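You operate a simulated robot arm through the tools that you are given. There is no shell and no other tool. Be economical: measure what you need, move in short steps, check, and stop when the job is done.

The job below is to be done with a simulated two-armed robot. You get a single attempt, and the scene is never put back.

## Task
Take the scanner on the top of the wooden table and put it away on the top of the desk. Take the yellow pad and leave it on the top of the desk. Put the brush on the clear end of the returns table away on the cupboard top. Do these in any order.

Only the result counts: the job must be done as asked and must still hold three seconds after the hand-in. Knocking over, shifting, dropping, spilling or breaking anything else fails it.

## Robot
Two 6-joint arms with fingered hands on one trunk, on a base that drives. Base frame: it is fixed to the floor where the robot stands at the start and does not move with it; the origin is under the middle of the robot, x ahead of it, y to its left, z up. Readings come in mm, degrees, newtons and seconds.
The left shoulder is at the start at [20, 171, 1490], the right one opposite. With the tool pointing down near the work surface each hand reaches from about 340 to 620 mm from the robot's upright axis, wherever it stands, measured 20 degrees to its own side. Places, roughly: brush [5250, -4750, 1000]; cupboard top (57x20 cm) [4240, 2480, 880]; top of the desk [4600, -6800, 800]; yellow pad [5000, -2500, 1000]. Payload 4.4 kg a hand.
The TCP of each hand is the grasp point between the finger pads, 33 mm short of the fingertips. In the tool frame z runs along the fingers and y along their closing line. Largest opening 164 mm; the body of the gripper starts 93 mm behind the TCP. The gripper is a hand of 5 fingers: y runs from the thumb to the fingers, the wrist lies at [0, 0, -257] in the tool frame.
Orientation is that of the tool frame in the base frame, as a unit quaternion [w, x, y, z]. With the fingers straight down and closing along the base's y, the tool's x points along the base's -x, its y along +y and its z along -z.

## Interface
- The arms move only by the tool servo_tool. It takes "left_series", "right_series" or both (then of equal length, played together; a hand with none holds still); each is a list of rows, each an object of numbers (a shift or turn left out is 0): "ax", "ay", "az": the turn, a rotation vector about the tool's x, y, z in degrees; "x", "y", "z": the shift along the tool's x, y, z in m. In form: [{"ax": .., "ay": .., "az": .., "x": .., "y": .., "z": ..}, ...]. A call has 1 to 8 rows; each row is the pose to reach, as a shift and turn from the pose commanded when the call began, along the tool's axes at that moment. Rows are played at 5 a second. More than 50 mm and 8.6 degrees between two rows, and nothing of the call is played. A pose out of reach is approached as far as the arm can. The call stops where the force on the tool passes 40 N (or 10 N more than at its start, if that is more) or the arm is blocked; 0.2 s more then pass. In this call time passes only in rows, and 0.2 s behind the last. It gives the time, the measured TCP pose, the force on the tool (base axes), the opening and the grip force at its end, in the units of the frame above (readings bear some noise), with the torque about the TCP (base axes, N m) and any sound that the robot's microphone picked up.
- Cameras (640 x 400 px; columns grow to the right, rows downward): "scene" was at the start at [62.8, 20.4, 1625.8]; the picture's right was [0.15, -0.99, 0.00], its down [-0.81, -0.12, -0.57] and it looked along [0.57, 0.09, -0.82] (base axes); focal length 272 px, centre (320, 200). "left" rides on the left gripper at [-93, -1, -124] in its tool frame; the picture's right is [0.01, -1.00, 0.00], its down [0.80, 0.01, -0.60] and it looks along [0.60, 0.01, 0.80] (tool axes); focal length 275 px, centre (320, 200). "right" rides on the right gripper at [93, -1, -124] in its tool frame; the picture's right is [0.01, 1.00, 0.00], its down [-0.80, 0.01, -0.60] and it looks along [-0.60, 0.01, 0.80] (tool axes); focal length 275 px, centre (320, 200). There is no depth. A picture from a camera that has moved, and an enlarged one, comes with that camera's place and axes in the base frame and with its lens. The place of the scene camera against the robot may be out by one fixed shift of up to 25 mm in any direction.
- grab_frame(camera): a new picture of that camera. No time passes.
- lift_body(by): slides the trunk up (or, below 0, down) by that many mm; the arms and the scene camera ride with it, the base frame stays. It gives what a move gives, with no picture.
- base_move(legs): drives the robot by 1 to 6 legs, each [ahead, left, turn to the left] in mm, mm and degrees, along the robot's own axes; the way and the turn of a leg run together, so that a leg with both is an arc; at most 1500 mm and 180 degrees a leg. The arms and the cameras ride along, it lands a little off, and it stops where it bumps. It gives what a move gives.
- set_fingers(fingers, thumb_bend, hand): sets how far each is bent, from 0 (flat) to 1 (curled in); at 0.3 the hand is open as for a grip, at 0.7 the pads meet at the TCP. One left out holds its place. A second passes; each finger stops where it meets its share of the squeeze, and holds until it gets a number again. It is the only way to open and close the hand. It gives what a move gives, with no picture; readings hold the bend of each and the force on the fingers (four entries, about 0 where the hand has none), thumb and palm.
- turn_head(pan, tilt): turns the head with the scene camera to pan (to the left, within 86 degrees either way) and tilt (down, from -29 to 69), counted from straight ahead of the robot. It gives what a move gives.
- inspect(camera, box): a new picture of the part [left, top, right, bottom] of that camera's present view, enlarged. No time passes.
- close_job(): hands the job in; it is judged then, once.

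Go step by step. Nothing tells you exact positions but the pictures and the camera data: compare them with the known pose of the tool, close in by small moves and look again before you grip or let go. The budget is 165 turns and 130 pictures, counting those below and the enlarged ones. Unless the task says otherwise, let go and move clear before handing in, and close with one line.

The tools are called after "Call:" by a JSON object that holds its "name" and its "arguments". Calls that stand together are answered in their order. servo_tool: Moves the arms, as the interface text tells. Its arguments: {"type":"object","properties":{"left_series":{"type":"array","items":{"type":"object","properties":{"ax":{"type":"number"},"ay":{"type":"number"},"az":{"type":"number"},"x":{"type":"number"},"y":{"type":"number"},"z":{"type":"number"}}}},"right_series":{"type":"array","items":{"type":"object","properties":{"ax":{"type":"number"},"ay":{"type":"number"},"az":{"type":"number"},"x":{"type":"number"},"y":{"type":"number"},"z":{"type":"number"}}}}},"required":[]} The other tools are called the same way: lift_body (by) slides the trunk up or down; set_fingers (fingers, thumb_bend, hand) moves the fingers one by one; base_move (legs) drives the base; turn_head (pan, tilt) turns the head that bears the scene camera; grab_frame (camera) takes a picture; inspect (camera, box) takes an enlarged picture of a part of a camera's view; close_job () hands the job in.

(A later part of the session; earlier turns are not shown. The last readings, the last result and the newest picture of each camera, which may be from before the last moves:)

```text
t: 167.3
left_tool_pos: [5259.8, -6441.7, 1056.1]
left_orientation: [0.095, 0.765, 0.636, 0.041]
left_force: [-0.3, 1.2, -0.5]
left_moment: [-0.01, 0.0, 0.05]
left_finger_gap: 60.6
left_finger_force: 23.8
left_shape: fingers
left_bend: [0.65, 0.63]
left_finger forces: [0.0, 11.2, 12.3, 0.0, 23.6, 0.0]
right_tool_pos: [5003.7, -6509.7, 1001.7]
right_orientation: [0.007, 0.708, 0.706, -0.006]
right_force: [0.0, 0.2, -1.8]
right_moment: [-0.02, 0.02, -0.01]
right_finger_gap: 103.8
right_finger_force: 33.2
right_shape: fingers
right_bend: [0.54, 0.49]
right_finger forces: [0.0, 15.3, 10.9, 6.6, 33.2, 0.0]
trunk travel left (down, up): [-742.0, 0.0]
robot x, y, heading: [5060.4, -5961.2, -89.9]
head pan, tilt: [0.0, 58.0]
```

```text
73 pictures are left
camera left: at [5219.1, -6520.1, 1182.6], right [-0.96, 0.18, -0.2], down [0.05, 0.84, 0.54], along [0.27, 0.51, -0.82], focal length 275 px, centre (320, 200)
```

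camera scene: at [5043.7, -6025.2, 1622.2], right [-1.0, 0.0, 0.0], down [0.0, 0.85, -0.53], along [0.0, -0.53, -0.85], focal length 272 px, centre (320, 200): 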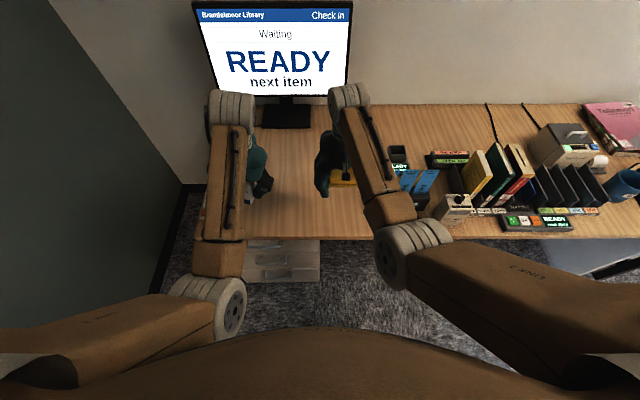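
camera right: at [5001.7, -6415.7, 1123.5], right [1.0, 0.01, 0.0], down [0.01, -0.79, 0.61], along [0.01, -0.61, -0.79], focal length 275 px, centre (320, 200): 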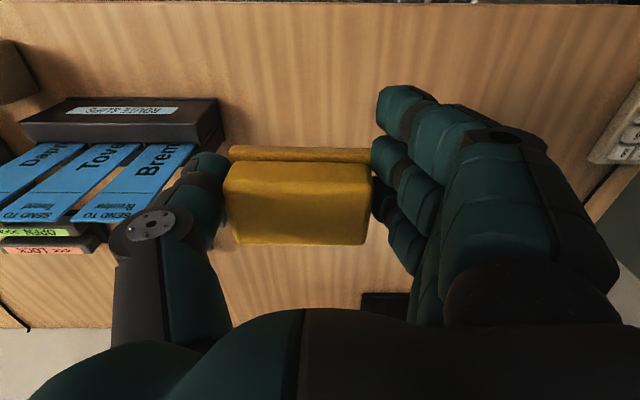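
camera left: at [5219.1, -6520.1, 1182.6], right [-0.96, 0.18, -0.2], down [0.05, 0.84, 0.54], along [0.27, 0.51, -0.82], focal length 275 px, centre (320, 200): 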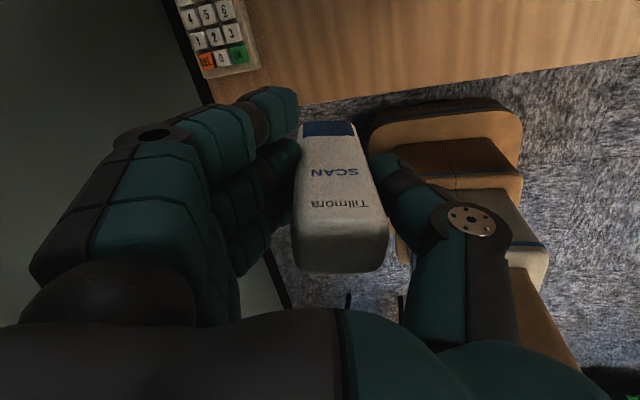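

The route-slip box is near the thumb, so I'll shift the base 40 mm left and lower the trunk 140 mm to bring both items down.

Call:
{"name": "base_move", "arguments": {"legs": [[0, 45, 0]]}}

Call:
{"name": "lift_body", "arguments": {"by": -130}}

Call:
{"name": "grab_frame", "arguments": {"camera": "scene"}}

Call:
{"name": "grab_frame", "arguments": {"camera": "right"}}

```text
t: 168.2
left_tool_pos: [5306.1, -6442.8, 1055.8]
left_orientation: [0.095, 0.765, 0.636, 0.041]
left_force: [1.4, 0.9, -1.6]
left_moment: [0.02, 0.05, -0.01]
left_finger_gap: 60.9
left_finger_force: 23.1
left_shape: fingers
left_bend: [0.65, 0.63]
left_finger forces: [0.0, 11.1, 12.3, 0.0, 23.7, 0.0]
right_tool_pos: [5049.7, -6512.1, 1001.0]
right_orientation: [0.005, 0.709, 0.705, -0.005]
right_force: [0.3, 0.7, -1.5]
right_moment: [0.0, 0.09, -0.01]
right_finger_gap: 103.8
right_finger_force: 33.2
right_shape: fingers
right_bend: [0.54, 0.49]
right_finger forces: [0.0, 15.4, 10.9, 6.7, 33.2, 0.0]
trunk travel left (down, up): [-742.0, 0.0]
robot x, y, heading: [5109.8, -5957.4, -90.2]
head pan, tilt: [0.0, 58.0]
```

```text
t: 169.8
left_tool_pos: [5305.4, -6441.5, 926.1]
left_orientation: [0.096, 0.764, 0.637, 0.042]
left_force: [0.4, 0.1, -1.5]
left_moment: [-0.02, -0.01, -0.02]
left_finger_gap: 60.8
left_finger_force: 23.6
left_shape: fingers
left_bend: [0.65, 0.63]
left_finger forces: [0.1, 11.0, 12.3, 0.0, 23.8, 0.0]
right_tool_pos: [5046.5, -6510.9, 872.0]
right_orientation: [0.006, 0.708, 0.706, -0.006]
right_force: [0.2, 1.2, -0.7]
right_moment: [0.0, -0.01, -0.01]
right_finger_gap: 104.0
right_finger_force: 33.4
right_shape: fingers
right_bend: [0.54, 0.49]
right_finger forces: [0.0, 15.3, 10.9, 6.7, 33.2, 0.1]
trunk travel left (down, up): [-612.0, 130.0]
robot x, y, heading: [5107.5, -5953.7, -90.4]
head pan, tilt: [0.0, 58.0]
```

```text
72 pictures are left
camera scene: at [5087.2, -6027.3, 1492.2], right [-1.0, 0.0, 0.0], down [0.0, 0.85, -0.53], along [0.0, -0.53, -0.85], focal length 272 px, centre (320, 200)
```

scene: 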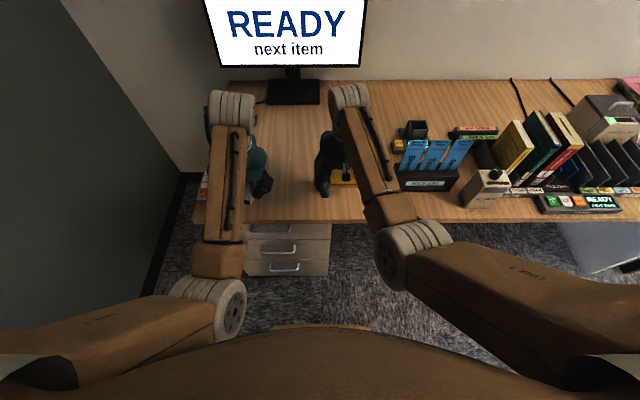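

```text
71 pictures are left
camera right: at [5044.9, -6416.1, 993.5], right [1.0, 0.01, 0.0], down [0.0, -0.79, 0.61], along [0.01, -0.61, -0.79], focal length 275 px, centre (320, 200)
```

right: 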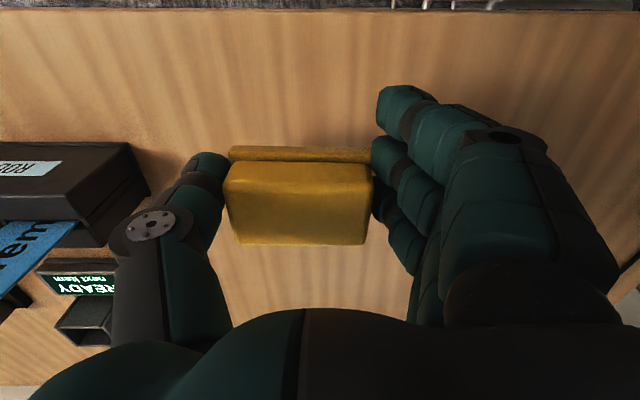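

The desk surface looks to be at z ≈ 715. Lowering the pad in stages.

Call:
{"name": "servo_tool", "arguments": {"right_series": [{"z": 0.03}, {"z": 0.06}, {"z": 0.075}, {"z": 0.083}, {"z": 0.09}, {"z": 0.096}, {"z": 0.102}, {"z": 0.108}]}}

Call:
{"name": "grab_frame", "arguments": {"camera": "right"}}

```text
t: 170.7
left_tool_pos: [5304.6, -6442.1, 926.5]
left_orientation: [0.096, 0.765, 0.635, 0.043]
left_force: [0.5, -0.5, -2.1]
left_moment: [0.04, 0.0, 0.01]
left_finger_gap: 60.6
left_finger_force: 24.2
left_shape: fingers
left_bend: [0.65, 0.63]
left_finger forces: [0.0, 11.1, 12.2, 0.0, 23.7, 0.0]
right_tool_pos: [5050.2, -6514.6, 800.9]
right_orientation: [0.01, 0.707, 0.707, -0.004]
right_force: [-2.6, 8.7, 26.0]
right_moment: [1.76, -1.06, 0.61]
right_finger_gap: 103.8
right_finger_force: 47.3
right_shape: fingers
right_bend: [0.55, 0.5]
right_finger forces: [25.9, 15.9, 11.2, 6.8, 34.4, 0.1]
trunk travel left (down, up): [-612.0, 130.0]
robot x, y, heading: [5103.5, -5954.3, -90.4]
head pan, tilt: [0.0, 58.0]
stopped in row 4 (right hand): the force on the tool passed its limit at 50 N (the readings are from after the stop); the commanded pose is now the measured one
```

```text
70 pictures are left
camera right: at [5047.1, -6420.2, 922.9], right [1.0, 0.01, 0.01], down [0.01, -0.79, 0.61], along [0.01, -0.61, -0.79], focal length 275 px, centre (320, 200)
```

right: 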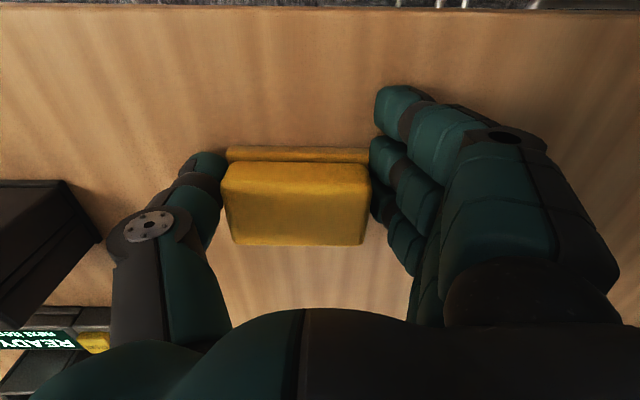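

The low fingertip touches the desk, so the pad is within a few mm of it. I'll ease up slightly and release.

Call:
{"name": "servo_tool", "arguments": {"right_series": [{"z": -0.002}]}}

Call:
{"name": "set_fingers", "arguments": {"hand": "right", "fingers": 0.3, "thumb_bend": 0.3}}

Call:
{"name": "grab_frame", "arguments": {"camera": "right"}}

```text
t: 171.1
left_tool_pos: [5304.1, -6440.4, 927.1]
left_orientation: [0.096, 0.765, 0.636, 0.043]
left_force: [0.1, 0.5, -1.9]
left_moment: [0.01, -0.01, 0.03]
left_finger_gap: 60.7
left_finger_force: 23.7
left_shape: fingers
left_bend: [0.65, 0.63]
left_finger forces: [0.0, 11.1, 12.3, 0.0, 23.7, 0.1]
right_tool_pos: [5050.6, -6515.0, 801.0]
right_orientation: [0.01, 0.708, 0.706, -0.005]
right_force: [-0.3, -0.1, 12.4]
right_moment: [0.67, -0.6, 0.05]
right_finger_gap: 103.8
right_finger_force: 39.7
right_shape: fingers
right_bend: [0.55, 0.5]
right_finger forces: [13.1, 15.5, 10.9, 6.6, 33.6, 0.0]
trunk travel left (down, up): [-612.0, 130.0]
robot x, y, heading: [5105.7, -5956.1, -90.3]
head pan, tilt: [0.0, 58.0]
```

```text
t: 172.1
left_tool_pos: [5304.4, -6442.5, 925.6]
left_orientation: [0.096, 0.765, 0.635, 0.042]
left_force: [0.2, -0.1, -0.9]
left_moment: [0.0, -0.03, -0.02]
left_finger_gap: 60.4
left_finger_force: 23.9
left_shape: fingers
left_bend: [0.65, 0.63]
left_finger forces: [0.0, 11.1, 12.2, 0.1, 23.8, 0.1]
right_tool_pos: [5049.4, -6514.4, 799.8]
right_orientation: [0.009, 0.707, 0.707, -0.005]
right_force: [0.1, -0.3, -0.8]
right_moment: [-0.01, -0.01, 0.02]
right_finger_gap: 178.5
right_finger_force: 0.1
right_shape: fingers
right_bend: [0.3, 0.3]
right_finger forces: [0.0, 0.1, 0.0, 0.0, 0.0, 0.0]
trunk travel left (down, up): [-612.0, 130.0]
robot x, y, heading: [5105.2, -5955.9, -90.3]
head pan, tilt: [0.0, 58.0]
```

```text
69 pictures are left
camera right: at [5047.1, -6419.9, 922.1], right [1.0, 0.01, 0.01], down [0.0, -0.79, 0.61], along [0.01, -0.61, -0.79], focal length 275 px, centre (320, 200)
```

right: 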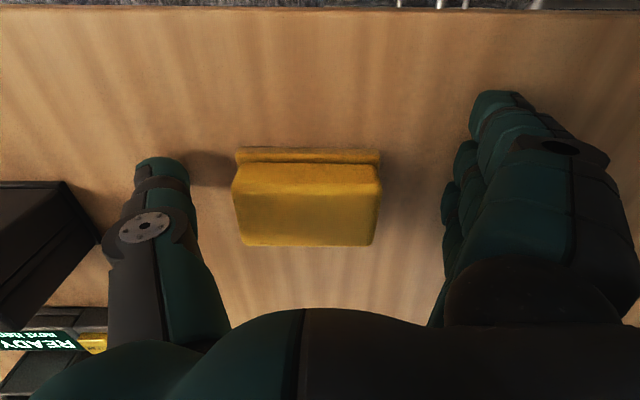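

The pad is released on the desk. I'll lift the right hand clear and straighten the left hand over its spot.

Call:
{"name": "servo_tool", "arguments": {"right_series": [{"z": -0.03}, {"z": -0.07}, {"z": -0.11}, {"z": -0.15}, {"z": -0.15, "y": -0.04}, {"z": -0.15, "y": -0.08}]}}

Call:
{"name": "servo_tool", "arguments": {"left_series": [{"x": -0.018, "y": -0.006, "z": -0.004, "ax": 3.8, "ay": 1.1}, {"x": -0.036, "y": -0.012, "z": -0.008, "ax": 7.6, "ay": 2.2}, {"x": -0.055, "y": -0.018, "z": -0.011, "ax": 11.5, "ay": 3.3}]}}

Call:
{"name": "grab_frame", "arguments": {"camera": "left"}}

Call:
{"name": "grab_frame", "arguments": {"camera": "scene"}}

```text
t: 173.5
left_tool_pos: [5304.1, -6442.8, 925.8]
left_orientation: [0.096, 0.764, 0.636, 0.042]
left_force: [-1.1, -0.1, -0.9]
left_moment: [-0.02, -0.01, 0.02]
left_finger_gap: 60.5
left_finger_force: 24.0
left_shape: fingers
left_bend: [0.65, 0.63]
left_finger forces: [0.1, 11.2, 12.3, 0.0, 23.7, 0.1]
right_tool_pos: [4964.1, -6513.7, 947.0]
right_orientation: [0.009, 0.708, 0.707, -0.004]
right_force: [-0.2, 1.1, 0.3]
right_moment: [-0.01, 0.01, -0.02]
right_finger_gap: 179.0
right_finger_force: 0.1
right_shape: fingers
right_bend: [0.3, 0.3]
right_finger forces: [0.0, 0.0, 0.1, 0.0, 0.0, 0.0]
trunk travel left (down, up): [-612.0, 130.0]
robot x, y, heading: [5108.0, -5954.6, -90.5]
head pan, tilt: [0.0, 58.0]
```

```text
t: 174.3
left_tool_pos: [5273.2, -6499.4, 926.5]
left_orientation: [0.001, 0.769, 0.639, 0.0]
left_force: [0.3, 0.4, -1.2]
left_moment: [0.01, -0.02, 0.0]
left_finger_gap: 60.6
left_finger_force: 23.4
left_shape: fingers
left_bend: [0.65, 0.63]
left_finger forces: [0.1, 11.3, 12.4, 0.0, 23.8, 0.0]
left hand out of reach, approached as far as the arm can: row 1, 2, 3
right_tool_pos: [4965.3, -6514.1, 945.9]
right_orientation: [0.009, 0.708, 0.707, -0.005]
right_force: [0.2, 0.4, 0.3]
right_moment: [0.06, 0.0, 0.01]
right_finger_gap: 179.0
right_finger_force: 0.1
right_shape: fingers
right_bend: [0.3, 0.3]
right_finger forces: [0.0, 0.0, 0.0, 0.1, 0.0, 0.1]
trunk travel left (down, up): [-612.0, 130.0]
robot x, y, heading: [5105.9, -5952.9, -90.4]
head pan, tilt: [0.0, 58.0]
```

```text
68 pictures are left
camera left: at [5255.5, -6589.5, 1050.6], right [-0.98, 0.19, 0.0], down [0.16, 0.79, 0.6], along [0.12, 0.59, -0.8], focal length 275 px, centre (320, 200)
```

left: 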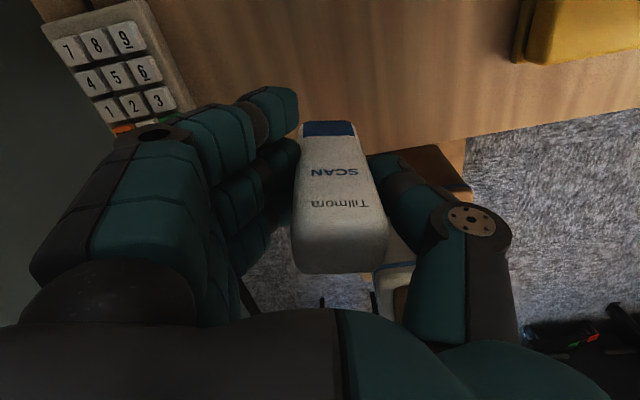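

```text
67 pictures are left
camera scene: at [5087.2, -6028.6, 1492.0], right [-1.0, 0.0, 0.0], down [0.0, 0.85, -0.53], along [0.0, -0.53, -0.85], focal length 272 px, centre (320, 200)
```

scene: 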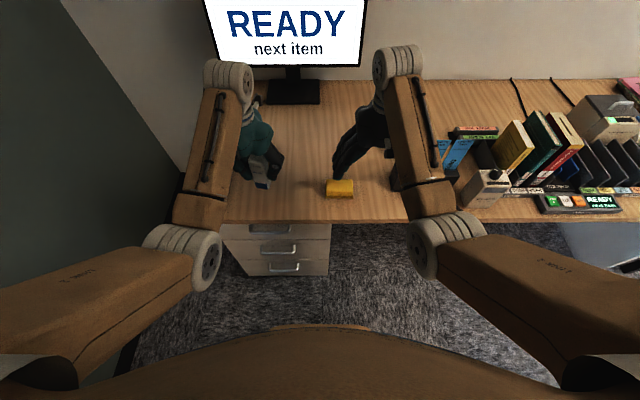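

I'll shift 25 mm away from the keypad and lower the scanner in fine steps.

Call:
{"name": "servo_tool", "arguments": {"left_series": [{"x": -0.014, "y": -0.023, "z": 0.0}, {"x": -0.014, "y": -0.023, "z": 0.035}, {"x": -0.014, "y": -0.023, "z": 0.06}, {"x": -0.014, "y": -0.023, "z": 0.07}, {"x": -0.014, "y": -0.023, "z": 0.075}, {"x": -0.014, "y": -0.023, "z": 0.08}, {"x": -0.014, "y": -0.023, "z": 0.085}, {"x": -0.014, "y": -0.023, "z": 0.09}]}}

Call:
{"name": "grab_frame", "arguments": {"camera": "left"}}

```text
t: 176.1
left_tool_pos: [5249.4, -6509.5, 841.4]
left_orientation: [0.004, 0.769, 0.639, -0.002]
left_force: [4.0, 4.4, 28.2]
left_moment: [0.25, 0.39, -0.07]
left_finger_gap: 60.2
left_finger_force: 32.0
left_shape: fingers
left_bend: [0.65, 0.64]
left_finger forces: [0.0, 15.4, 17.8, 0.0, 30.7, 0.0]
right_tool_pos: [4964.2, -6512.3, 950.1]
right_orientation: [0.009, 0.707, 0.707, -0.005]
right_force: [0.6, 0.3, -1.0]
right_moment: [-0.01, 0.01, 0.02]
right_finger_gap: 179.0
right_finger_force: 0.0
right_shape: fingers
right_bend: [0.3, 0.3]
right_finger forces: [0.1, 0.0, 0.0, 0.0, 0.0, 0.0]
trunk travel left (down, up): [-612.0, 130.0]
robot x, y, heading: [5106.9, -5951.9, -90.2]
head pan, tilt: [0.0, 58.0]
```

```text
66 pictures are left
camera left: at [5231.2, -6598.2, 965.1], right [-0.98, 0.2, 0.0], down [0.16, 0.79, 0.59], along [0.12, 0.58, -0.81], focal length 275 px, centre (320, 200)
```

left: 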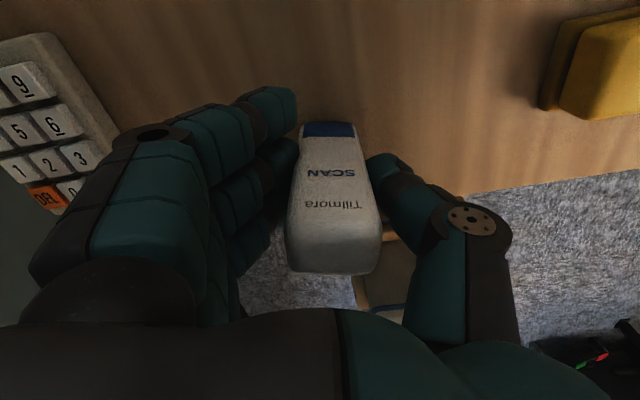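

The scanner rests on the desk with 28 N of push. I'll relieve it and open.

Call:
{"name": "servo_tool", "arguments": {"left_series": [{"x": 0, "z": -0.004}]}}

Call:
{"name": "set_fingers", "arguments": {"hand": "left", "fingers": 0.3, "thumb_bend": 0.3}}

Call:
{"name": "grab_frame", "arguments": {"camera": "left"}}

```text
t: 176.5
left_tool_pos: [5250.0, -6508.5, 842.4]
left_orientation: [0.004, 0.769, 0.64, -0.001]
left_force: [3.1, -4.0, 19.8]
left_moment: [-0.01, 0.31, 0.05]
left_finger_gap: 60.3
left_finger_force: 31.1
left_shape: fingers
left_bend: [0.65, 0.64]
left_finger forces: [0.1, 15.7, 17.1, 0.0, 29.6, 0.0]
right_tool_pos: [4965.0, -6513.4, 948.2]
right_orientation: [0.01, 0.707, 0.707, -0.005]
right_force: [0.2, 0.4, 0.1]
right_moment: [-0.01, 0.01, 0.02]
right_finger_gap: 178.9
right_finger_force: 0.1
right_shape: fingers
right_bend: [0.3, 0.3]
right_finger forces: [0.0, 0.0, 0.0, 0.0, 0.1, 0.0]
trunk travel left (down, up): [-612.0, 130.0]
robot x, y, heading: [5107.6, -5957.2, -90.1]
head pan, tilt: [0.0, 58.0]
```

```text
t: 177.5
left_tool_pos: [5250.5, -6508.2, 839.6]
left_orientation: [0.001, 0.769, 0.64, 0.001]
left_force: [0.5, -0.7, 0.7]
left_moment: [0.0, -0.02, 0.02]
left_finger_gap: 178.2
left_finger_force: 0.1
left_shape: fingers
left_bend: [0.3, 0.3]
left_finger forces: [0.0, 0.0, 0.0, 0.0, 0.0, 0.0]
right_tool_pos: [4965.1, -6512.3, 948.5]
right_orientation: [0.009, 0.708, 0.706, -0.005]
right_force: [0.3, -0.3, 0.1]
right_moment: [-0.01, -0.01, 0.0]
right_finger_gap: 178.9
right_finger_force: 0.0
right_shape: fingers
right_bend: [0.3, 0.3]
right_finger forces: [0.1, 0.0, 0.1, 0.0, 0.0, 0.1]
trunk travel left (down, up): [-612.0, 130.0]
robot x, y, heading: [5105.6, -5957.2, -90.1]
head pan, tilt: [0.0, 58.0]
```

```text
65 pictures are left
camera left: at [5231.0, -6598.0, 963.1], right [-0.98, 0.19, 0.0], down [0.15, 0.79, 0.6], along [0.12, 0.59, -0.8], focal length 275 px, centre (320, 200)
```

left: 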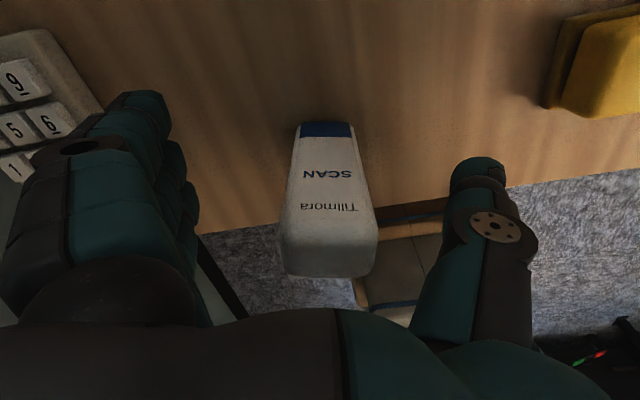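

The scanner stands free. I'll raise the left hand straight up, raise the trunk and check.

Call:
{"name": "servo_tool", "arguments": {"left_series": [{"z": -0.03}, {"z": -0.06}, {"z": -0.09}]}}

Call:
{"name": "lift_body", "arguments": {"by": 130}}

Call:
{"name": "base_move", "arguments": {"legs": [[-250, 0, 0]]}}

Call:
{"name": "turn_head", "arguments": {"pan": 0, "tilt": 40}}

Call:
{"name": "inspect", "arguments": {"camera": "scene", "box": [160, 100, 480, 300]}}

Call:
{"name": "turn_head", "arguments": {"pan": 85, "tilt": 25}}

Call:
{"name": "grab_frame", "arguments": {"camera": "scene"}}

```text
t: 178.3
left_tool_pos: [5250.9, -6507.9, 929.7]
left_orientation: [0.0, 0.769, 0.639, 0.001]
left_force: [0.4, 0.0, -0.3]
left_moment: [-0.01, 0.01, -0.04]
left_finger_gap: 178.6
left_finger_force: 0.1
left_shape: fingers
left_bend: [0.3, 0.3]
left_finger forces: [0.1, 0.0, 0.0, 0.1, 0.0, 0.0]
right_tool_pos: [4965.9, -6513.2, 948.5]
right_orientation: [0.01, 0.708, 0.706, -0.004]
right_force: [0.3, -0.3, 0.0]
right_moment: [0.02, -0.01, 0.01]
right_finger_gap: 179.0
right_finger_force: 0.0
right_shape: fingers
right_bend: [0.3, 0.3]
right_finger forces: [0.0, 0.0, 0.0, 0.0, 0.0, 0.0]
trunk travel left (down, up): [-612.0, 130.0]
robot x, y, heading: [5108.5, -5958.6, -90.5]
head pan, tilt: [0.0, 58.0]
```

```text
t: 179.9
left_tool_pos: [5247.4, -6508.2, 1060.3]
left_orientation: [0.001, 0.769, 0.639, 0.001]
left_force: [0.1, 0.0, -0.5]
left_moment: [0.0, 0.04, 0.0]
left_finger_gap: 178.7
left_finger_force: 0.0
left_shape: fingers
left_bend: [0.3, 0.3]
left_finger forces: [0.0, 0.0, 0.0, 0.1, 0.0, 0.0]
right_tool_pos: [4965.4, -6514.4, 1079.9]
right_orientation: [0.011, 0.707, 0.707, -0.006]
right_force: [0.1, -0.5, 0.3]
right_moment: [0.02, -0.01, 0.04]
right_finger_gap: 178.9
right_finger_force: 0.1
right_shape: fingers
right_bend: [0.3, 0.3]
right_finger forces: [0.0, 0.0, 0.0, 0.0, 0.1, 0.0]
trunk travel left (down, up): [-742.0, 0.0]
robot x, y, heading: [5107.1, -5953.0, -90.2]
head pan, tilt: [0.0, 58.0]
```

```text
t: 181.7
left_tool_pos: [5246.3, -6263.5, 1060.9]
left_orientation: [0.001, 0.772, 0.636, -0.001]
left_force: [-0.5, 0.1, 0.6]
left_moment: [-0.04, -0.03, -0.02]
left_finger_gap: 178.6
left_finger_force: 0.1
left_shape: fingers
left_bend: [0.3, 0.3]
left_finger forces: [0.0, 0.1, 0.0, 0.0, 0.1, 0.0]
right_tool_pos: [4963.6, -6268.2, 1079.5]
right_orientation: [0.011, 0.71, 0.704, -0.006]
right_force: [-0.5, 0.1, -0.1]
right_moment: [-0.06, 0.01, 0.02]
right_finger_gap: 178.9
right_finger_force: 0.0
right_shape: fingers
right_bend: [0.3, 0.3]
right_finger forces: [0.0, 0.1, 0.0, 0.1, 0.1, 0.1]
trunk travel left (down, up): [-742.0, 0.0]
robot x, y, heading: [5107.4, -5706.0, -90.8]
head pan, tilt: [0.0, 58.0]
```

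```text
t: 182.5
left_tool_pos: [5246.4, -6264.9, 1059.2]
left_orientation: [0.0, 0.771, 0.636, 0.0]
left_force: [0.1, -0.2, 0.3]
left_moment: [-0.01, 0.02, -0.03]
left_finger_gap: 178.6
left_finger_force: 0.0
left_shape: fingers
left_bend: [0.3, 0.3]
left_finger forces: [0.0, 0.0, 0.0, 0.1, 0.0, 0.1]
right_tool_pos: [4963.8, -6268.0, 1079.3]
right_orientation: [0.011, 0.71, 0.704, -0.006]
right_force: [-0.7, -0.4, 0.1]
right_moment: [0.0, -0.02, 0.03]
right_finger_gap: 179.0
right_finger_force: 0.1
right_shape: fingers
right_bend: [0.3, 0.3]
right_finger forces: [0.1, 0.0, 0.1, 0.1, 0.1, 0.0]
trunk travel left (down, up): [-742.0, 0.0]
robot x, y, heading: [5109.8, -5711.9, -91.0]
head pan, tilt: [0.0, 40.0]
```

```text
2.00 times, centred on (320, 200) of scene
camera zoom: at [5088.6, -5797.3, 1646.4], right [-1.0, 0.01, 0.0], down [0.01, 0.64, -0.77], along [-0.01, -0.77, -0.64], focal length 545 px, centre (320, 200)
```

zoom: 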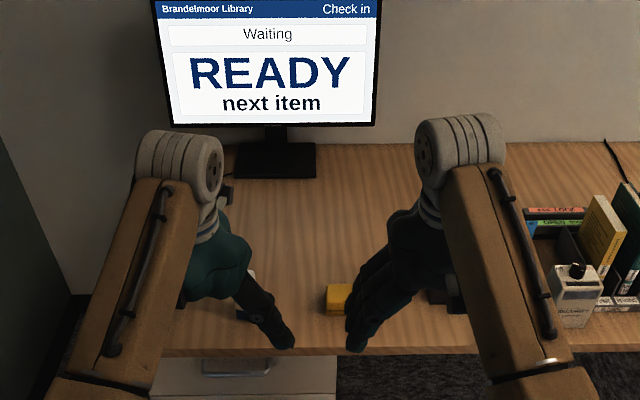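

```text
t: 184.1
left_tool_pos: [5246.4, -6264.7, 1060.5]
left_orientation: [0.002, 0.772, 0.636, 0.0]
left_force: [-0.3, -0.3, 0.4]
left_moment: [0.01, 0.02, -0.02]
left_finger_gap: 178.4
left_finger_force: 0.1
left_shape: fingers
left_bend: [0.3, 0.3]
left_finger forces: [0.1, 0.0, 0.0, 0.0, 0.0, 0.1]
right_tool_pos: [4963.4, -6267.8, 1080.9]
right_orientation: [0.01, 0.711, 0.704, -0.006]
right_force: [-0.4, 0.3, -0.3]
right_moment: [0.03, 0.0, 0.02]
right_finger_gap: 178.7
right_finger_force: 0.1
right_shape: fingers
right_bend: [0.3, 0.3]
right_finger forces: [0.0, 0.0, 0.0, 0.0, 0.0, 0.0]
trunk travel left (down, up): [-742.0, 0.0]
robot x, y, heading: [5106.6, -5707.4, -91.0]
head pan, tilt: [85.0, 25.0]
```

```text
63 pictures are left
camera scene: at [5181.3, -5721.0, 1669.9], right [-0.1, -0.99, 0.0], down [-0.42, 0.04, -0.91], along [0.9, -0.09, -0.42], focal length 272 px, centre (320, 200)
```

scene: 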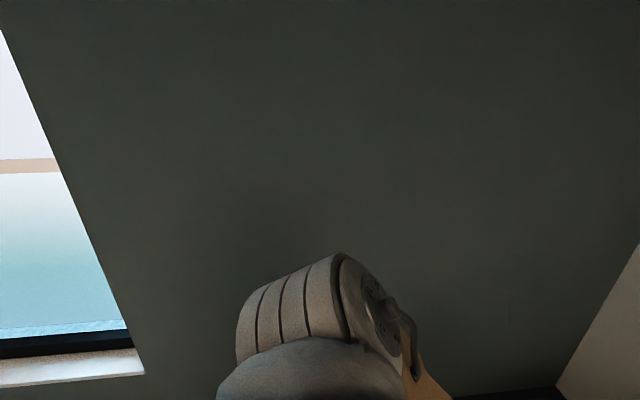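

The pad and scanner are down. Turning around (through the west) to face north toward the near end of the returns table.

Call:
{"name": "base_move", "arguments": {"legs": [[0, 0, -179]]}}

Call:
{"name": "turn_head", "arguments": {"pan": 0, "tilt": 40}}

Call:
{"name": "grab_frame", "arguments": {"camera": "scene"}}

```text
t: 191.7
left_tool_pos: [4928.0, -5170.0, 1059.7]
left_orientation: [0.001, -0.666, 0.746, 0.0]
left_force: [-0.3, -0.1, -0.4]
left_moment: [-0.01, -0.01, 0.0]
left_finger_gap: 178.6
left_finger_force: 0.1
left_shape: fingers
left_bend: [0.3, 0.3]
left_finger forces: [0.0, 0.0, 0.0, 0.0, 0.1, 0.0]
right_tool_pos: [5210.8, -5143.9, 1080.6]
right_orientation: [-0.006, 0.732, -0.681, -0.012]
right_force: [-0.7, 0.3, -0.3]
right_moment: [0.02, -0.03, 0.0]
right_finger_gap: 178.8
right_finger_force: 0.1
right_shape: fingers
right_bend: [0.3, 0.3]
right_finger forces: [0.0, 0.0, 0.0, 0.1, 0.1, 0.0]
trunk travel left (down, up): [-742.0, 0.0]
robot x, y, heading: [5108.8, -5711.8, 93.4]
head pan, tilt: [85.0, 25.0]
```

```text
t: 193.3
left_tool_pos: [4927.7, -5170.8, 1060.3]
left_orientation: [0.0, -0.666, 0.746, 0.002]
left_force: [0.7, -0.5, -0.7]
left_moment: [-0.01, -0.02, 0.02]
left_finger_gap: 178.4
left_finger_force: 0.0
left_shape: fingers
left_bend: [0.3, 0.3]
left_finger forces: [0.0, 0.1, 0.1, 0.0, 0.0, 0.0]
right_tool_pos: [5209.8, -5144.3, 1080.7]
right_orientation: [-0.006, 0.731, -0.682, -0.012]
right_force: [-0.1, -0.2, 0.1]
right_moment: [0.0, -0.01, -0.03]
right_finger_gap: 178.8
right_finger_force: 0.0
right_shape: fingers
right_bend: [0.3, 0.3]
right_finger forces: [0.0, 0.0, 0.0, 0.1, 0.0, 0.0]
trunk travel left (down, up): [-742.0, 0.0]
robot x, y, heading: [5108.5, -5709.3, 93.6]
head pan, tilt: [0.0, 40.0]
```

```text
62 pictures are left
camera scene: at [5083.5, -5606.1, 1646.5], right [1.0, 0.07, 0.0], down [0.04, -0.64, -0.77], along [-0.05, 0.76, -0.64], focal length 272 px, centre (320, 200)
```

scene: 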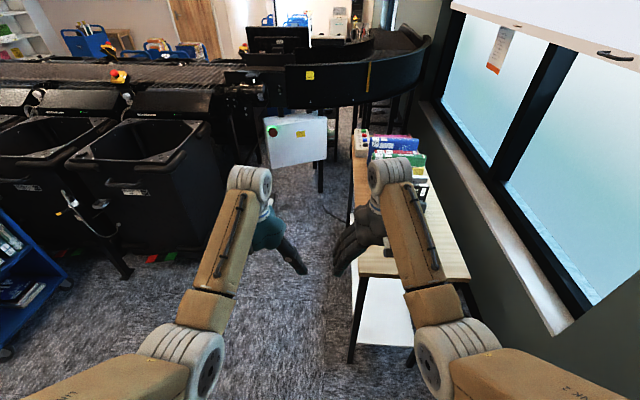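

The table spans x ≈ 5180–5520, slightly to my right. I'll shift right and look for the brush.

Call:
{"name": "base_move", "arguments": {"legs": [[0, -140, -3.5]]}}

Call:
{"name": "grab_frame", "arguments": {"camera": "scene"}}

Call:
{"name": "grab_frame", "arguments": {"camera": "right"}}

```text
t: 194.6
left_tool_pos: [5100.9, -5154.4, 1059.3]
left_orientation: [0.0, -0.641, 0.768, 0.001]
left_force: [0.9, -0.4, 1.0]
left_moment: [0.01, 0.03, -0.03]
left_finger_gap: 178.7
left_finger_force: 0.0
left_shape: fingers
left_bend: [0.3, 0.3]
left_finger forces: [0.1, 0.0, 0.0, 0.0, 0.0, 0.0]
right_tool_pos: [5384.9, -5146.0, 1079.4]
right_orientation: [-0.006, 0.709, -0.705, -0.011]
right_force: [0.9, 0.1, 0.6]
right_moment: [0.05, 0.04, 0.0]
right_finger_gap: 179.0
right_finger_force: 0.0
right_shape: fingers
right_bend: [0.3, 0.3]
right_finger forces: [0.0, 0.0, 0.0, 0.0, 0.0, 0.1]
trunk travel left (down, up): [-742.0, 0.0]
robot x, y, heading: [5246.8, -5710.6, 90.1]
head pan, tilt: [0.0, 40.0]
```

```text
61 pictures are left
camera scene: at [5228.5, -5601.3, 1646.5], right [1.0, 0.0, 0.0], down [0.0, -0.64, -0.77], along [0.0, 0.77, -0.64], focal length 272 px, centre (320, 200)
```

scene: 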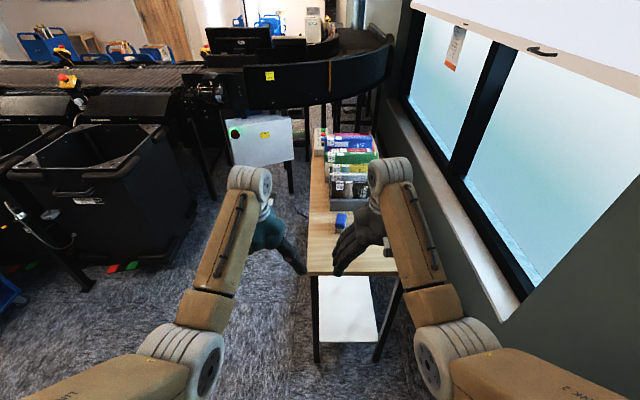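

```text
60 pictures are left
camera right: at [5386.5, -5242.9, 1201.0], right [-1.0, -0.02, 0.01], down [-0.01, 0.79, 0.62], along [-0.02, 0.62, -0.79], focal length 275 px, centre (320, 200)
```

right: 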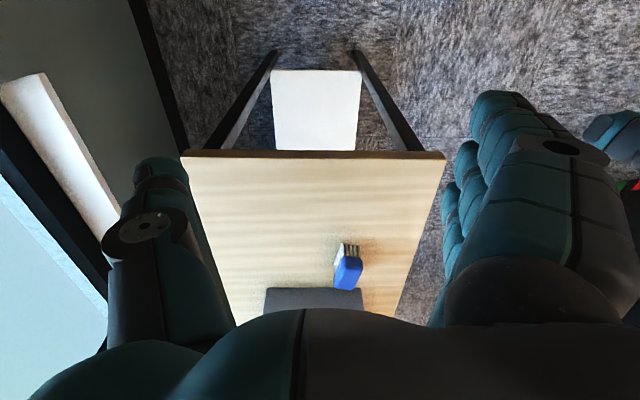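

The brush is near (5331, -4886), just in front of the book rack. Moving the base 190 mm closer and remeasuring.

Call:
{"name": "base_move", "arguments": {"legs": [[190, 0, 0]]}}

Call:
{"name": "grab_frame", "arguments": {"camera": "right"}}

Call:
{"name": "inspect", "arguments": {"camera": "scene", "box": [260, 160, 460, 300]}}

```text
t: 196.1
left_tool_pos: [5099.0, -4967.4, 1059.3]
left_orientation: [0.0, -0.642, 0.767, 0.0]
left_force: [0.3, 0.9, -0.4]
left_moment: [-0.04, -0.01, 0.04]
left_finger_gap: 178.5
left_finger_force: 0.0
left_shape: fingers
left_bend: [0.3, 0.3]
left_finger forces: [0.1, 0.0, 0.0, 0.0, 0.0, 0.0]
right_tool_pos: [5382.1, -4959.5, 1079.4]
right_orientation: [-0.005, 0.71, -0.704, -0.011]
right_force: [-0.4, 1.0, -0.2]
right_moment: [-0.06, 0.0, -0.02]
right_finger_gap: 179.1
right_finger_force: 0.0
right_shape: fingers
right_bend: [0.3, 0.3]
right_finger forces: [0.0, 0.0, 0.0, 0.0, 0.0, 0.1]
trunk travel left (down, up): [-742.0, 0.0]
robot x, y, heading: [5248.6, -5516.9, 90.2]
head pan, tilt: [0.0, 40.0]
```

```text
59 pictures are left
camera right: at [5384.6, -5055.1, 1200.5], right [-1.0, -0.02, 0.01], down [-0.01, 0.79, 0.62], along [-0.02, 0.62, -0.79], focal length 275 px, centre (320, 200)
```

right: 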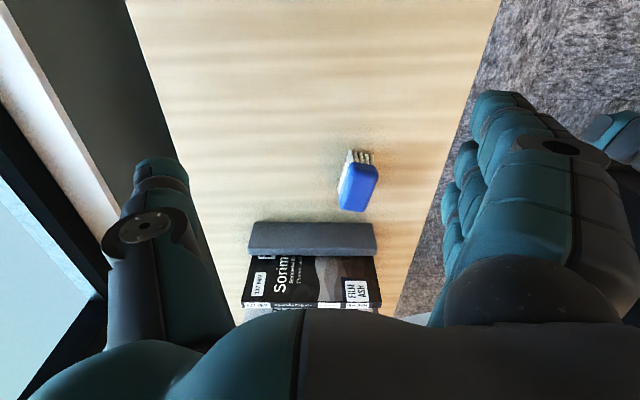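

```text
2.86 times, centred on (360, 230) of scene
camera zoom: at [5226.8, -5413.1, 1646.4], right [1.0, 0.0, 0.0], down [0.0, -0.64, -0.77], along [0.0, 0.77, -0.64], focal length 779 px, centre (206, 114)
```

zoom: 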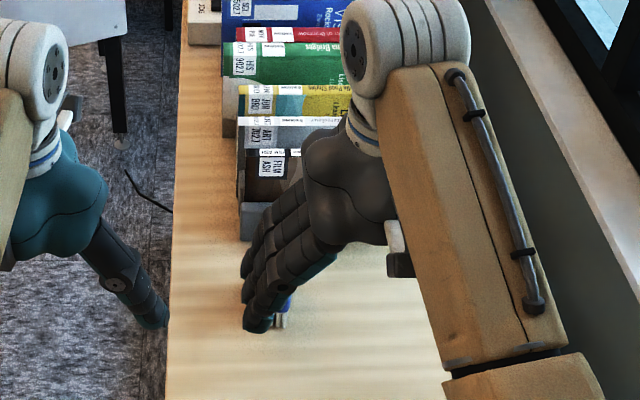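

The brush is about 50×65×50 mm at (5327, -4842) with the table at z ≈ 855. I'll inch the base 65 mm forward and bring the right hand above the brush.

Call:
{"name": "base_move", "arguments": {"legs": [[65, 0, 0]]}}

Call:
{"name": "servo_tool", "arguments": {"right_series": [{"x": -0.02, "y": 0.025, "z": 0.02}, {"x": -0.04, "y": 0.045, "z": 0.04}, {"x": -0.052, "y": 0.055, "z": 0.06}]}}

Call:
{"name": "grab_frame", "arguments": {"camera": "right"}}

```text
t: 197.1
left_tool_pos: [5098.3, -4902.4, 1058.1]
left_orientation: [-0.002, -0.642, 0.767, 0.001]
left_force: [-0.2, 1.4, -0.4]
left_moment: [-0.08, -0.02, -0.03]
left_finger_gap: 178.5
left_finger_force: 0.0
left_shape: fingers
left_bend: [0.3, 0.3]
left_finger forces: [0.0, 0.0, 0.1, 0.0, 0.1, 0.0]
right_tool_pos: [5383.2, -4895.3, 1079.1]
right_orientation: [-0.006, 0.71, -0.704, -0.011]
right_force: [-0.4, 0.5, -0.6]
right_moment: [-0.03, 0.01, -0.01]
right_finger_gap: 179.2
right_finger_force: 0.0
right_shape: fingers
right_bend: [0.3, 0.3]
right_finger forces: [0.1, 0.0, 0.1, 0.1, 0.0, 0.1]
trunk travel left (down, up): [-742.0, 0.0]
robot x, y, heading: [5243.7, -5455.1, 90.3]
head pan, tilt: [0.0, 40.0]
```

```text
t: 197.9
left_tool_pos: [5098.7, -4905.2, 1060.3]
left_orientation: [0.0, -0.642, 0.767, 0.001]
left_force: [-0.5, -0.9, -0.6]
left_moment: [0.01, 0.0, 0.02]
left_finger_gap: 178.6
left_finger_force: 0.0
left_shape: fingers
left_bend: [0.3, 0.3]
left_finger forces: [0.1, 0.1, 0.0, 0.1, 0.1, 0.0]
right_tool_pos: [5327.2, -4846.7, 1023.8]
right_orientation: [-0.007, 0.709, -0.705, -0.012]
right_force: [-0.1, 0.0, 1.1]
right_moment: [0.0, -0.03, 0.01]
right_finger_gap: 179.1
right_finger_force: 0.1
right_shape: fingers
right_bend: [0.3, 0.3]
right_finger forces: [0.0, 0.1, 0.0, 0.0, 0.0, 0.0]
trunk travel left (down, up): [-742.0, 0.0]
robot x, y, heading: [5250.3, -5456.8, 90.2]
head pan, tilt: [0.0, 40.0]
```

```text
57 pictures are left
camera right: at [5330.2, -4942.6, 1144.2], right [-1.0, -0.02, 0.01], down [-0.01, 0.78, 0.62], along [-0.02, 0.62, -0.78], focal length 275 px, centre (320, 200)
```

right: 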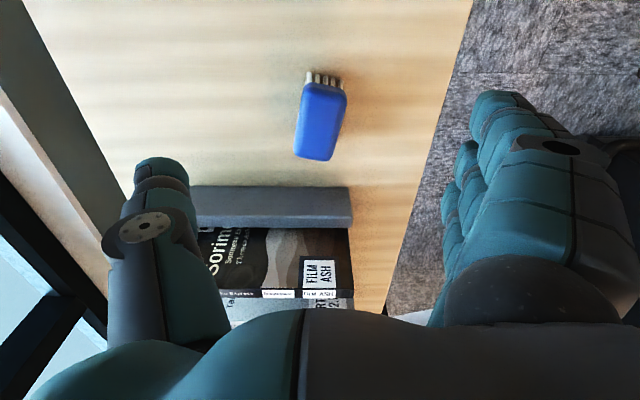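

The brush is centred under the hand, turned about 7°. I'll align and descend to TCP ≈ 914.

Call:
{"name": "servo_tool", "arguments": {"right_series": [{"x": -0.006, "z": 0.04, "az": 7}, {"x": -0.006, "z": 0.08, "az": 7}, {"x": -0.006, "z": 0.1, "az": 7}, {"x": -0.006, "z": 0.11, "az": 7}]}}

Call:
{"name": "grab_frame", "arguments": {"camera": "right"}}

```text
t: 198.9
left_tool_pos: [5100.4, -4904.4, 1060.3]
left_orientation: [-0.001, -0.642, 0.766, 0.001]
left_force: [-0.5, -0.4, 0.1]
left_moment: [0.02, 0.01, 0.02]
left_finger_gap: 178.4
left_finger_force: 0.0
left_shape: fingers
left_bend: [0.3, 0.3]
left_finger forces: [0.0, 0.0, 0.1, 0.0, 0.1, 0.0]
right_tool_pos: [5326.1, -4835.4, 910.9]
right_orientation: [0.005, -0.665, 0.747, 0.011]
right_force: [0.1, 0.1, 0.1]
right_moment: [0.01, -0.01, -0.03]
right_finger_gap: 178.8
right_finger_force: 0.0
right_shape: fingers
right_bend: [0.3, 0.3]
right_finger forces: [0.1, 0.0, 0.0, 0.1, 0.1, 0.0]
trunk travel left (down, up): [-742.0, 0.0]
robot x, y, heading: [5244.3, -5453.3, 90.3]
head pan, tilt: [0.0, 40.0]
```

```text
56 pictures are left
camera right: at [5316.5, -4930.7, 1032.7], right [-0.99, 0.1, 0.01], down [0.09, 0.78, 0.62], along [0.06, 0.62, -0.79], focal length 275 px, centre (320, 200)
```

right: 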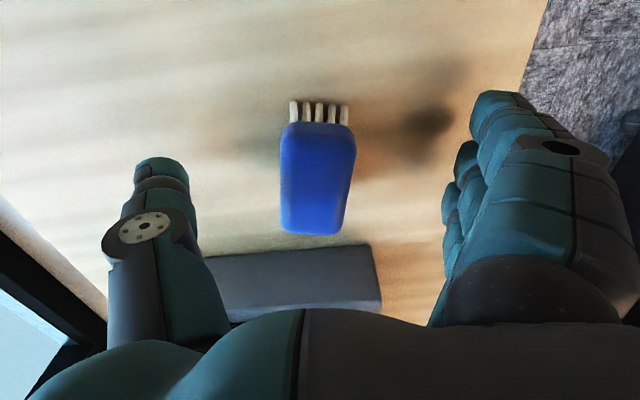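

Well aligned and no contact yet. Lowering 6 mm more and closing.

Call:
{"name": "servo_tool", "arguments": {"right_series": [{"z": 0.006}]}}

Call:
{"name": "set_fingers", "arguments": {"hand": "right", "fingers": 0.7, "thumb_bend": 0.7}}

Call:
{"name": "grab_frame", "arguments": {"camera": "right"}}

```text
t: 199.3
left_tool_pos: [5099.4, -4904.5, 1060.0]
left_orientation: [-0.001, -0.642, 0.767, 0.001]
left_force: [-1.2, 0.1, 0.4]
left_moment: [0.0, 0.0, 0.01]
left_finger_gap: 178.6
left_finger_force: 0.0
left_shape: fingers
left_bend: [0.3, 0.3]
left_finger forces: [0.1, 0.0, 0.0, 0.0, 0.1, 0.1]
right_tool_pos: [5327.0, -4837.3, 907.1]
right_orientation: [0.005, -0.666, 0.746, 0.012]
right_force: [0.2, -0.1, 0.5]
right_moment: [-0.03, -0.01, -0.03]
right_finger_gap: 179.1
right_finger_force: 0.0
right_shape: fingers
right_bend: [0.3, 0.3]
right_finger forces: [0.0, 0.0, 0.1, 0.0, 0.1, 0.0]
right hand out of reach, approached as far as the arm can: row 1
trunk travel left (down, up): [-742.0, 0.0]
robot x, y, heading: [5244.2, -5453.5, 90.2]
head pan, tilt: [0.0, 40.0]
```

```text
t: 200.3
left_tool_pos: [5099.0, -4905.1, 1059.2]
left_orientation: [0.0, -0.641, 0.767, 0.001]
left_force: [-0.2, 0.2, -0.2]
left_moment: [0.02, 0.0, 0.02]
left_finger_gap: 178.6
left_finger_force: 0.1
left_shape: fingers
left_bend: [0.3, 0.3]
left_finger forces: [0.1, 0.1, 0.0, 0.0, 0.0, 0.0]
right_tool_pos: [5328.0, -4838.0, 906.9]
right_orientation: [0.005, -0.665, 0.747, 0.012]
right_force: [-1.2, -0.3, -0.1]
right_moment: [0.03, 0.01, 0.02]
right_finger_gap: 57.4
right_finger_force: 24.1
right_shape: fingers
right_bend: [0.65, 0.63]
right_finger forces: [0.1, 16.8, 7.0, 0.1, 22.7, 0.1]
trunk travel left (down, up): [-742.0, 0.0]
robot x, y, heading: [5245.6, -5456.2, 90.5]
head pan, tilt: [0.0, 40.0]
```

```text
55 pictures are left
camera right: at [5318.1, -4932.9, 1028.5], right [-0.99, 0.1, 0.01], down [0.09, 0.78, 0.62], along [0.06, 0.62, -0.79], focal length 275 px, centre (320, 200)
```

right: 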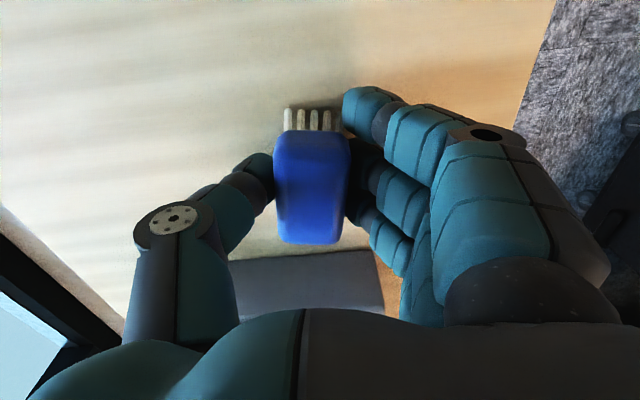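

Gripped with 24 N. Lifting carefully.

Call:
{"name": "servo_tool", "arguments": {"right_series": [{"z": -0.015}, {"z": -0.04}, {"z": -0.075}, {"z": -0.11}]}}

Call:
{"name": "grab_frame", "arguments": {"camera": "right"}}

```text
t: 201.3
left_tool_pos: [5099.4, -4905.1, 1059.7]
left_orientation: [-0.001, -0.643, 0.766, 0.001]
left_force: [-0.6, 0.5, 0.2]
left_moment: [0.02, 0.01, 0.01]
left_finger_gap: 178.5
left_finger_force: 0.0
left_shape: fingers
left_bend: [0.3, 0.3]
left_finger forces: [0.1, 0.0, 0.0, 0.0, 0.1, 0.0]
right_tool_pos: [5326.2, -4842.2, 1017.6]
right_orientation: [0.006, -0.666, 0.746, 0.011]
right_force: [-0.5, -0.5, -0.3]
right_moment: [0.03, -0.03, -0.03]
right_finger_gap: 57.3
right_finger_force: 23.7
right_shape: fingers
right_bend: [0.65, 0.63]
right_finger forces: [0.1, 16.8, 7.1, 0.0, 22.6, 0.1]
trunk travel left (down, up): [-742.0, 0.0]
robot x, y, heading: [5250.2, -5456.8, 90.1]
head pan, tilt: [0.0, 40.0]
```

```text
54 pictures are left
camera right: at [5317.6, -4937.2, 1138.9], right [-0.99, 0.1, 0.01], down [0.09, 0.78, 0.62], along [0.06, 0.61, -0.79], focal length 275 px, centre (320, 200)
```

right: 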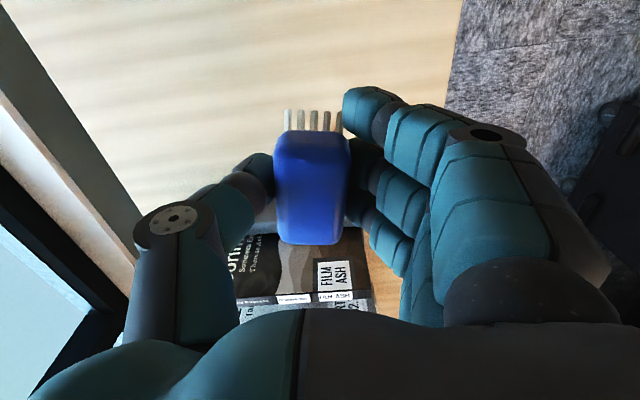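

The brush is held. Backing away, turning west, and checking the desk on the way.

Call:
{"name": "base_move", "arguments": {"legs": [[-250, 0, 0], [0, 0, 90], [400, 0, 0]]}}

Call:
{"name": "turn_head", "arguments": {"pan": 86, "tilt": 35}}

Call:
{"name": "grab_frame", "arguments": {"camera": "scene"}}

Call:
{"name": "turn_head", "arguments": {"pan": 0, "tilt": 25}}

Call:
{"name": "grab_frame", "arguments": {"camera": "scene"}}

```text
t: 209.1
left_tool_pos: [4289.6, -5856.1, 1058.7]
left_orientation: [0.001, 0.997, -0.08, 0.0]
left_force: [0.0, -0.8, -0.4]
left_moment: [0.01, -0.05, 0.0]
left_finger_gap: 178.6
left_finger_force: 0.0
left_shape: fingers
left_bend: [0.3, 0.3]
left_finger forces: [0.0, 0.0, 0.0, 0.0, 0.0, 0.0]
right_tool_pos: [4222.5, -5627.9, 1018.3]
right_orientation: [0.005, 0.999, -0.052, -0.011]
right_force: [-0.1, 0.1, -0.7]
right_moment: [-0.03, -0.02, -0.02]
right_finger_gap: 57.4
right_finger_force: 23.0
right_shape: fingers
right_bend: [0.65, 0.63]
right_finger forces: [0.0, 16.5, 7.2, 0.0, 22.4, 0.0]
trunk travel left (down, up): [-742.0, 0.0]
robot x, y, heading: [4838.5, -5701.7, -179.2]
head pan, tilt: [0.0, 40.0]
```

```text
t: 210.7
left_tool_pos: [4290.4, -5855.2, 1060.6]
left_orientation: [0.001, 0.997, -0.081, 0.0]
left_force: [1.2, 0.6, 0.6]
left_moment: [0.03, 0.0, 0.01]
left_finger_gap: 178.6
left_finger_force: 0.1
left_shape: fingers
left_bend: [0.3, 0.3]
left_finger forces: [0.1, 0.0, 0.0, 0.1, 0.0, 0.1]
right_tool_pos: [4222.1, -5628.2, 1016.5]
right_orientation: [0.005, 0.999, -0.051, -0.012]
right_force: [-0.3, 0.1, -1.0]
right_moment: [0.01, -0.03, 0.0]
right_finger_gap: 57.4
right_finger_force: 23.9
right_shape: fingers
right_bend: [0.65, 0.63]
right_finger forces: [0.1, 16.4, 7.3, 0.0, 22.4, 0.0]
trunk travel left (down, up): [-742.0, 0.0]
robot x, y, heading: [4837.2, -5698.9, -178.9]
head pan, tilt: [85.9, 35.0]
```

```text
53 pictures are left
camera scene: at [4804.8, -5780.4, 1654.1], right [-1.0, 0.06, 0.0], down [0.03, 0.57, -0.82], along [-0.05, -0.82, -0.57], focal length 272 px, centre (320, 200)
```

scene: 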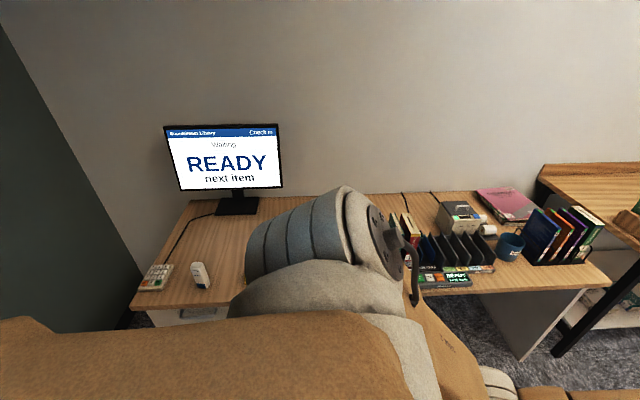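

```text
t: 212.3
left_tool_pos: [4289.3, -5855.5, 1059.7]
left_orientation: [0.001, 0.997, -0.08, -0.001]
left_force: [-0.5, 0.3, 0.2]
left_moment: [-0.05, -0.01, -0.01]
left_finger_gap: 178.7
left_finger_force: 0.0
left_shape: fingers
left_bend: [0.3, 0.3]
left_finger forces: [0.1, 0.0, 0.1, 0.0, 0.1, 0.0]
right_tool_pos: [4224.3, -5629.9, 1016.2]
right_orientation: [0.004, 0.999, -0.052, -0.011]
right_force: [0.1, 0.4, -0.5]
right_moment: [-0.01, 0.01, 0.0]
right_finger_gap: 57.4
right_finger_force: 23.3
right_shape: fingers
right_bend: [0.65, 0.63]
right_finger forces: [0.0, 16.5, 7.2, 0.0, 22.5, 0.1]
trunk travel left (down, up): [-742.0, 0.0]
robot x, y, heading: [4840.7, -5699.7, -179.2]
head pan, tilt: [0.0, 25.0]
```

```text
52 pictures are left
camera scene: at [4717.7, -5694.0, 1669.8], right [-0.02, 1.0, 0.0], down [0.42, 0.01, -0.91], along [-0.91, -0.01, -0.42], focal length 272 px, centre (320, 200)
```

scene: 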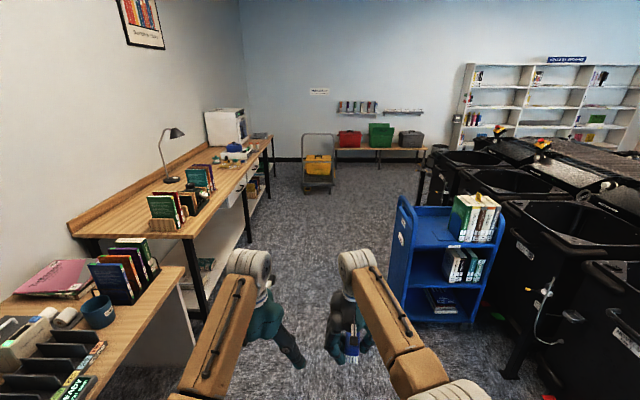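

The scanner stands on the desk. Driving back around the machine with the brush.

Call:
{"name": "base_move", "arguments": {"legs": [[1200, 0, -0.8], [1140, 0, 0], [900, -630, 0], [950, -50, 0], [0, 0, -90], [900, 350, 0]]}}

Call:
{"name": "grab_frame", "arguments": {"camera": "scene"}}

```text
t: 241.8
left_tool_pos: [62.9, -3737.8, 1060.3]
left_orientation: [0.0, -0.668, 0.744, -0.001]
left_force: [-0.9, 0.6, -0.3]
left_moment: [0.0, -0.02, -0.01]
left_finger_gap: 178.8
left_finger_force: 0.0
left_shape: fingers
left_bend: [0.3, 0.3]
left_finger forces: [0.0, 0.0, 0.0, 0.0, 0.0, 0.0]
right_tool_pos: [284.8, -3658.5, 1017.7]
right_orientation: [0.004, -0.691, 0.723, 0.011]
right_force: [-0.1, 0.7, -1.2]
right_moment: [0.01, -0.01, -0.01]
right_finger_gap: 57.1
right_finger_force: 23.6
right_shape: fingers
right_bend: [0.65, 0.63]
right_finger forces: [0.0, 16.2, 7.6, 0.1, 22.3, 0.1]
trunk travel left (down, up): [-742.0, 0.0]
robot x, y, heading: [246.6, -4277.8, 94.2]
head pan, tilt: [0.0, 25.0]
```

```text
51 pictures are left
camera scene: at [221.0, -4166.0, 1669.8], right [1.0, 0.07, 0.0], down [0.03, -0.42, -0.91], along [-0.07, 0.9, -0.42], focal length 272 px, centre (320, 200)
```

scene: 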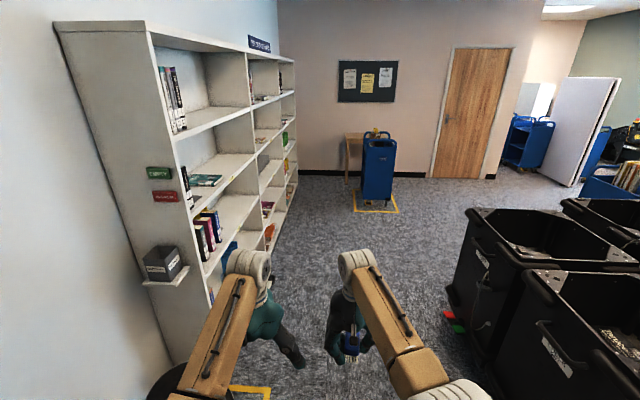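

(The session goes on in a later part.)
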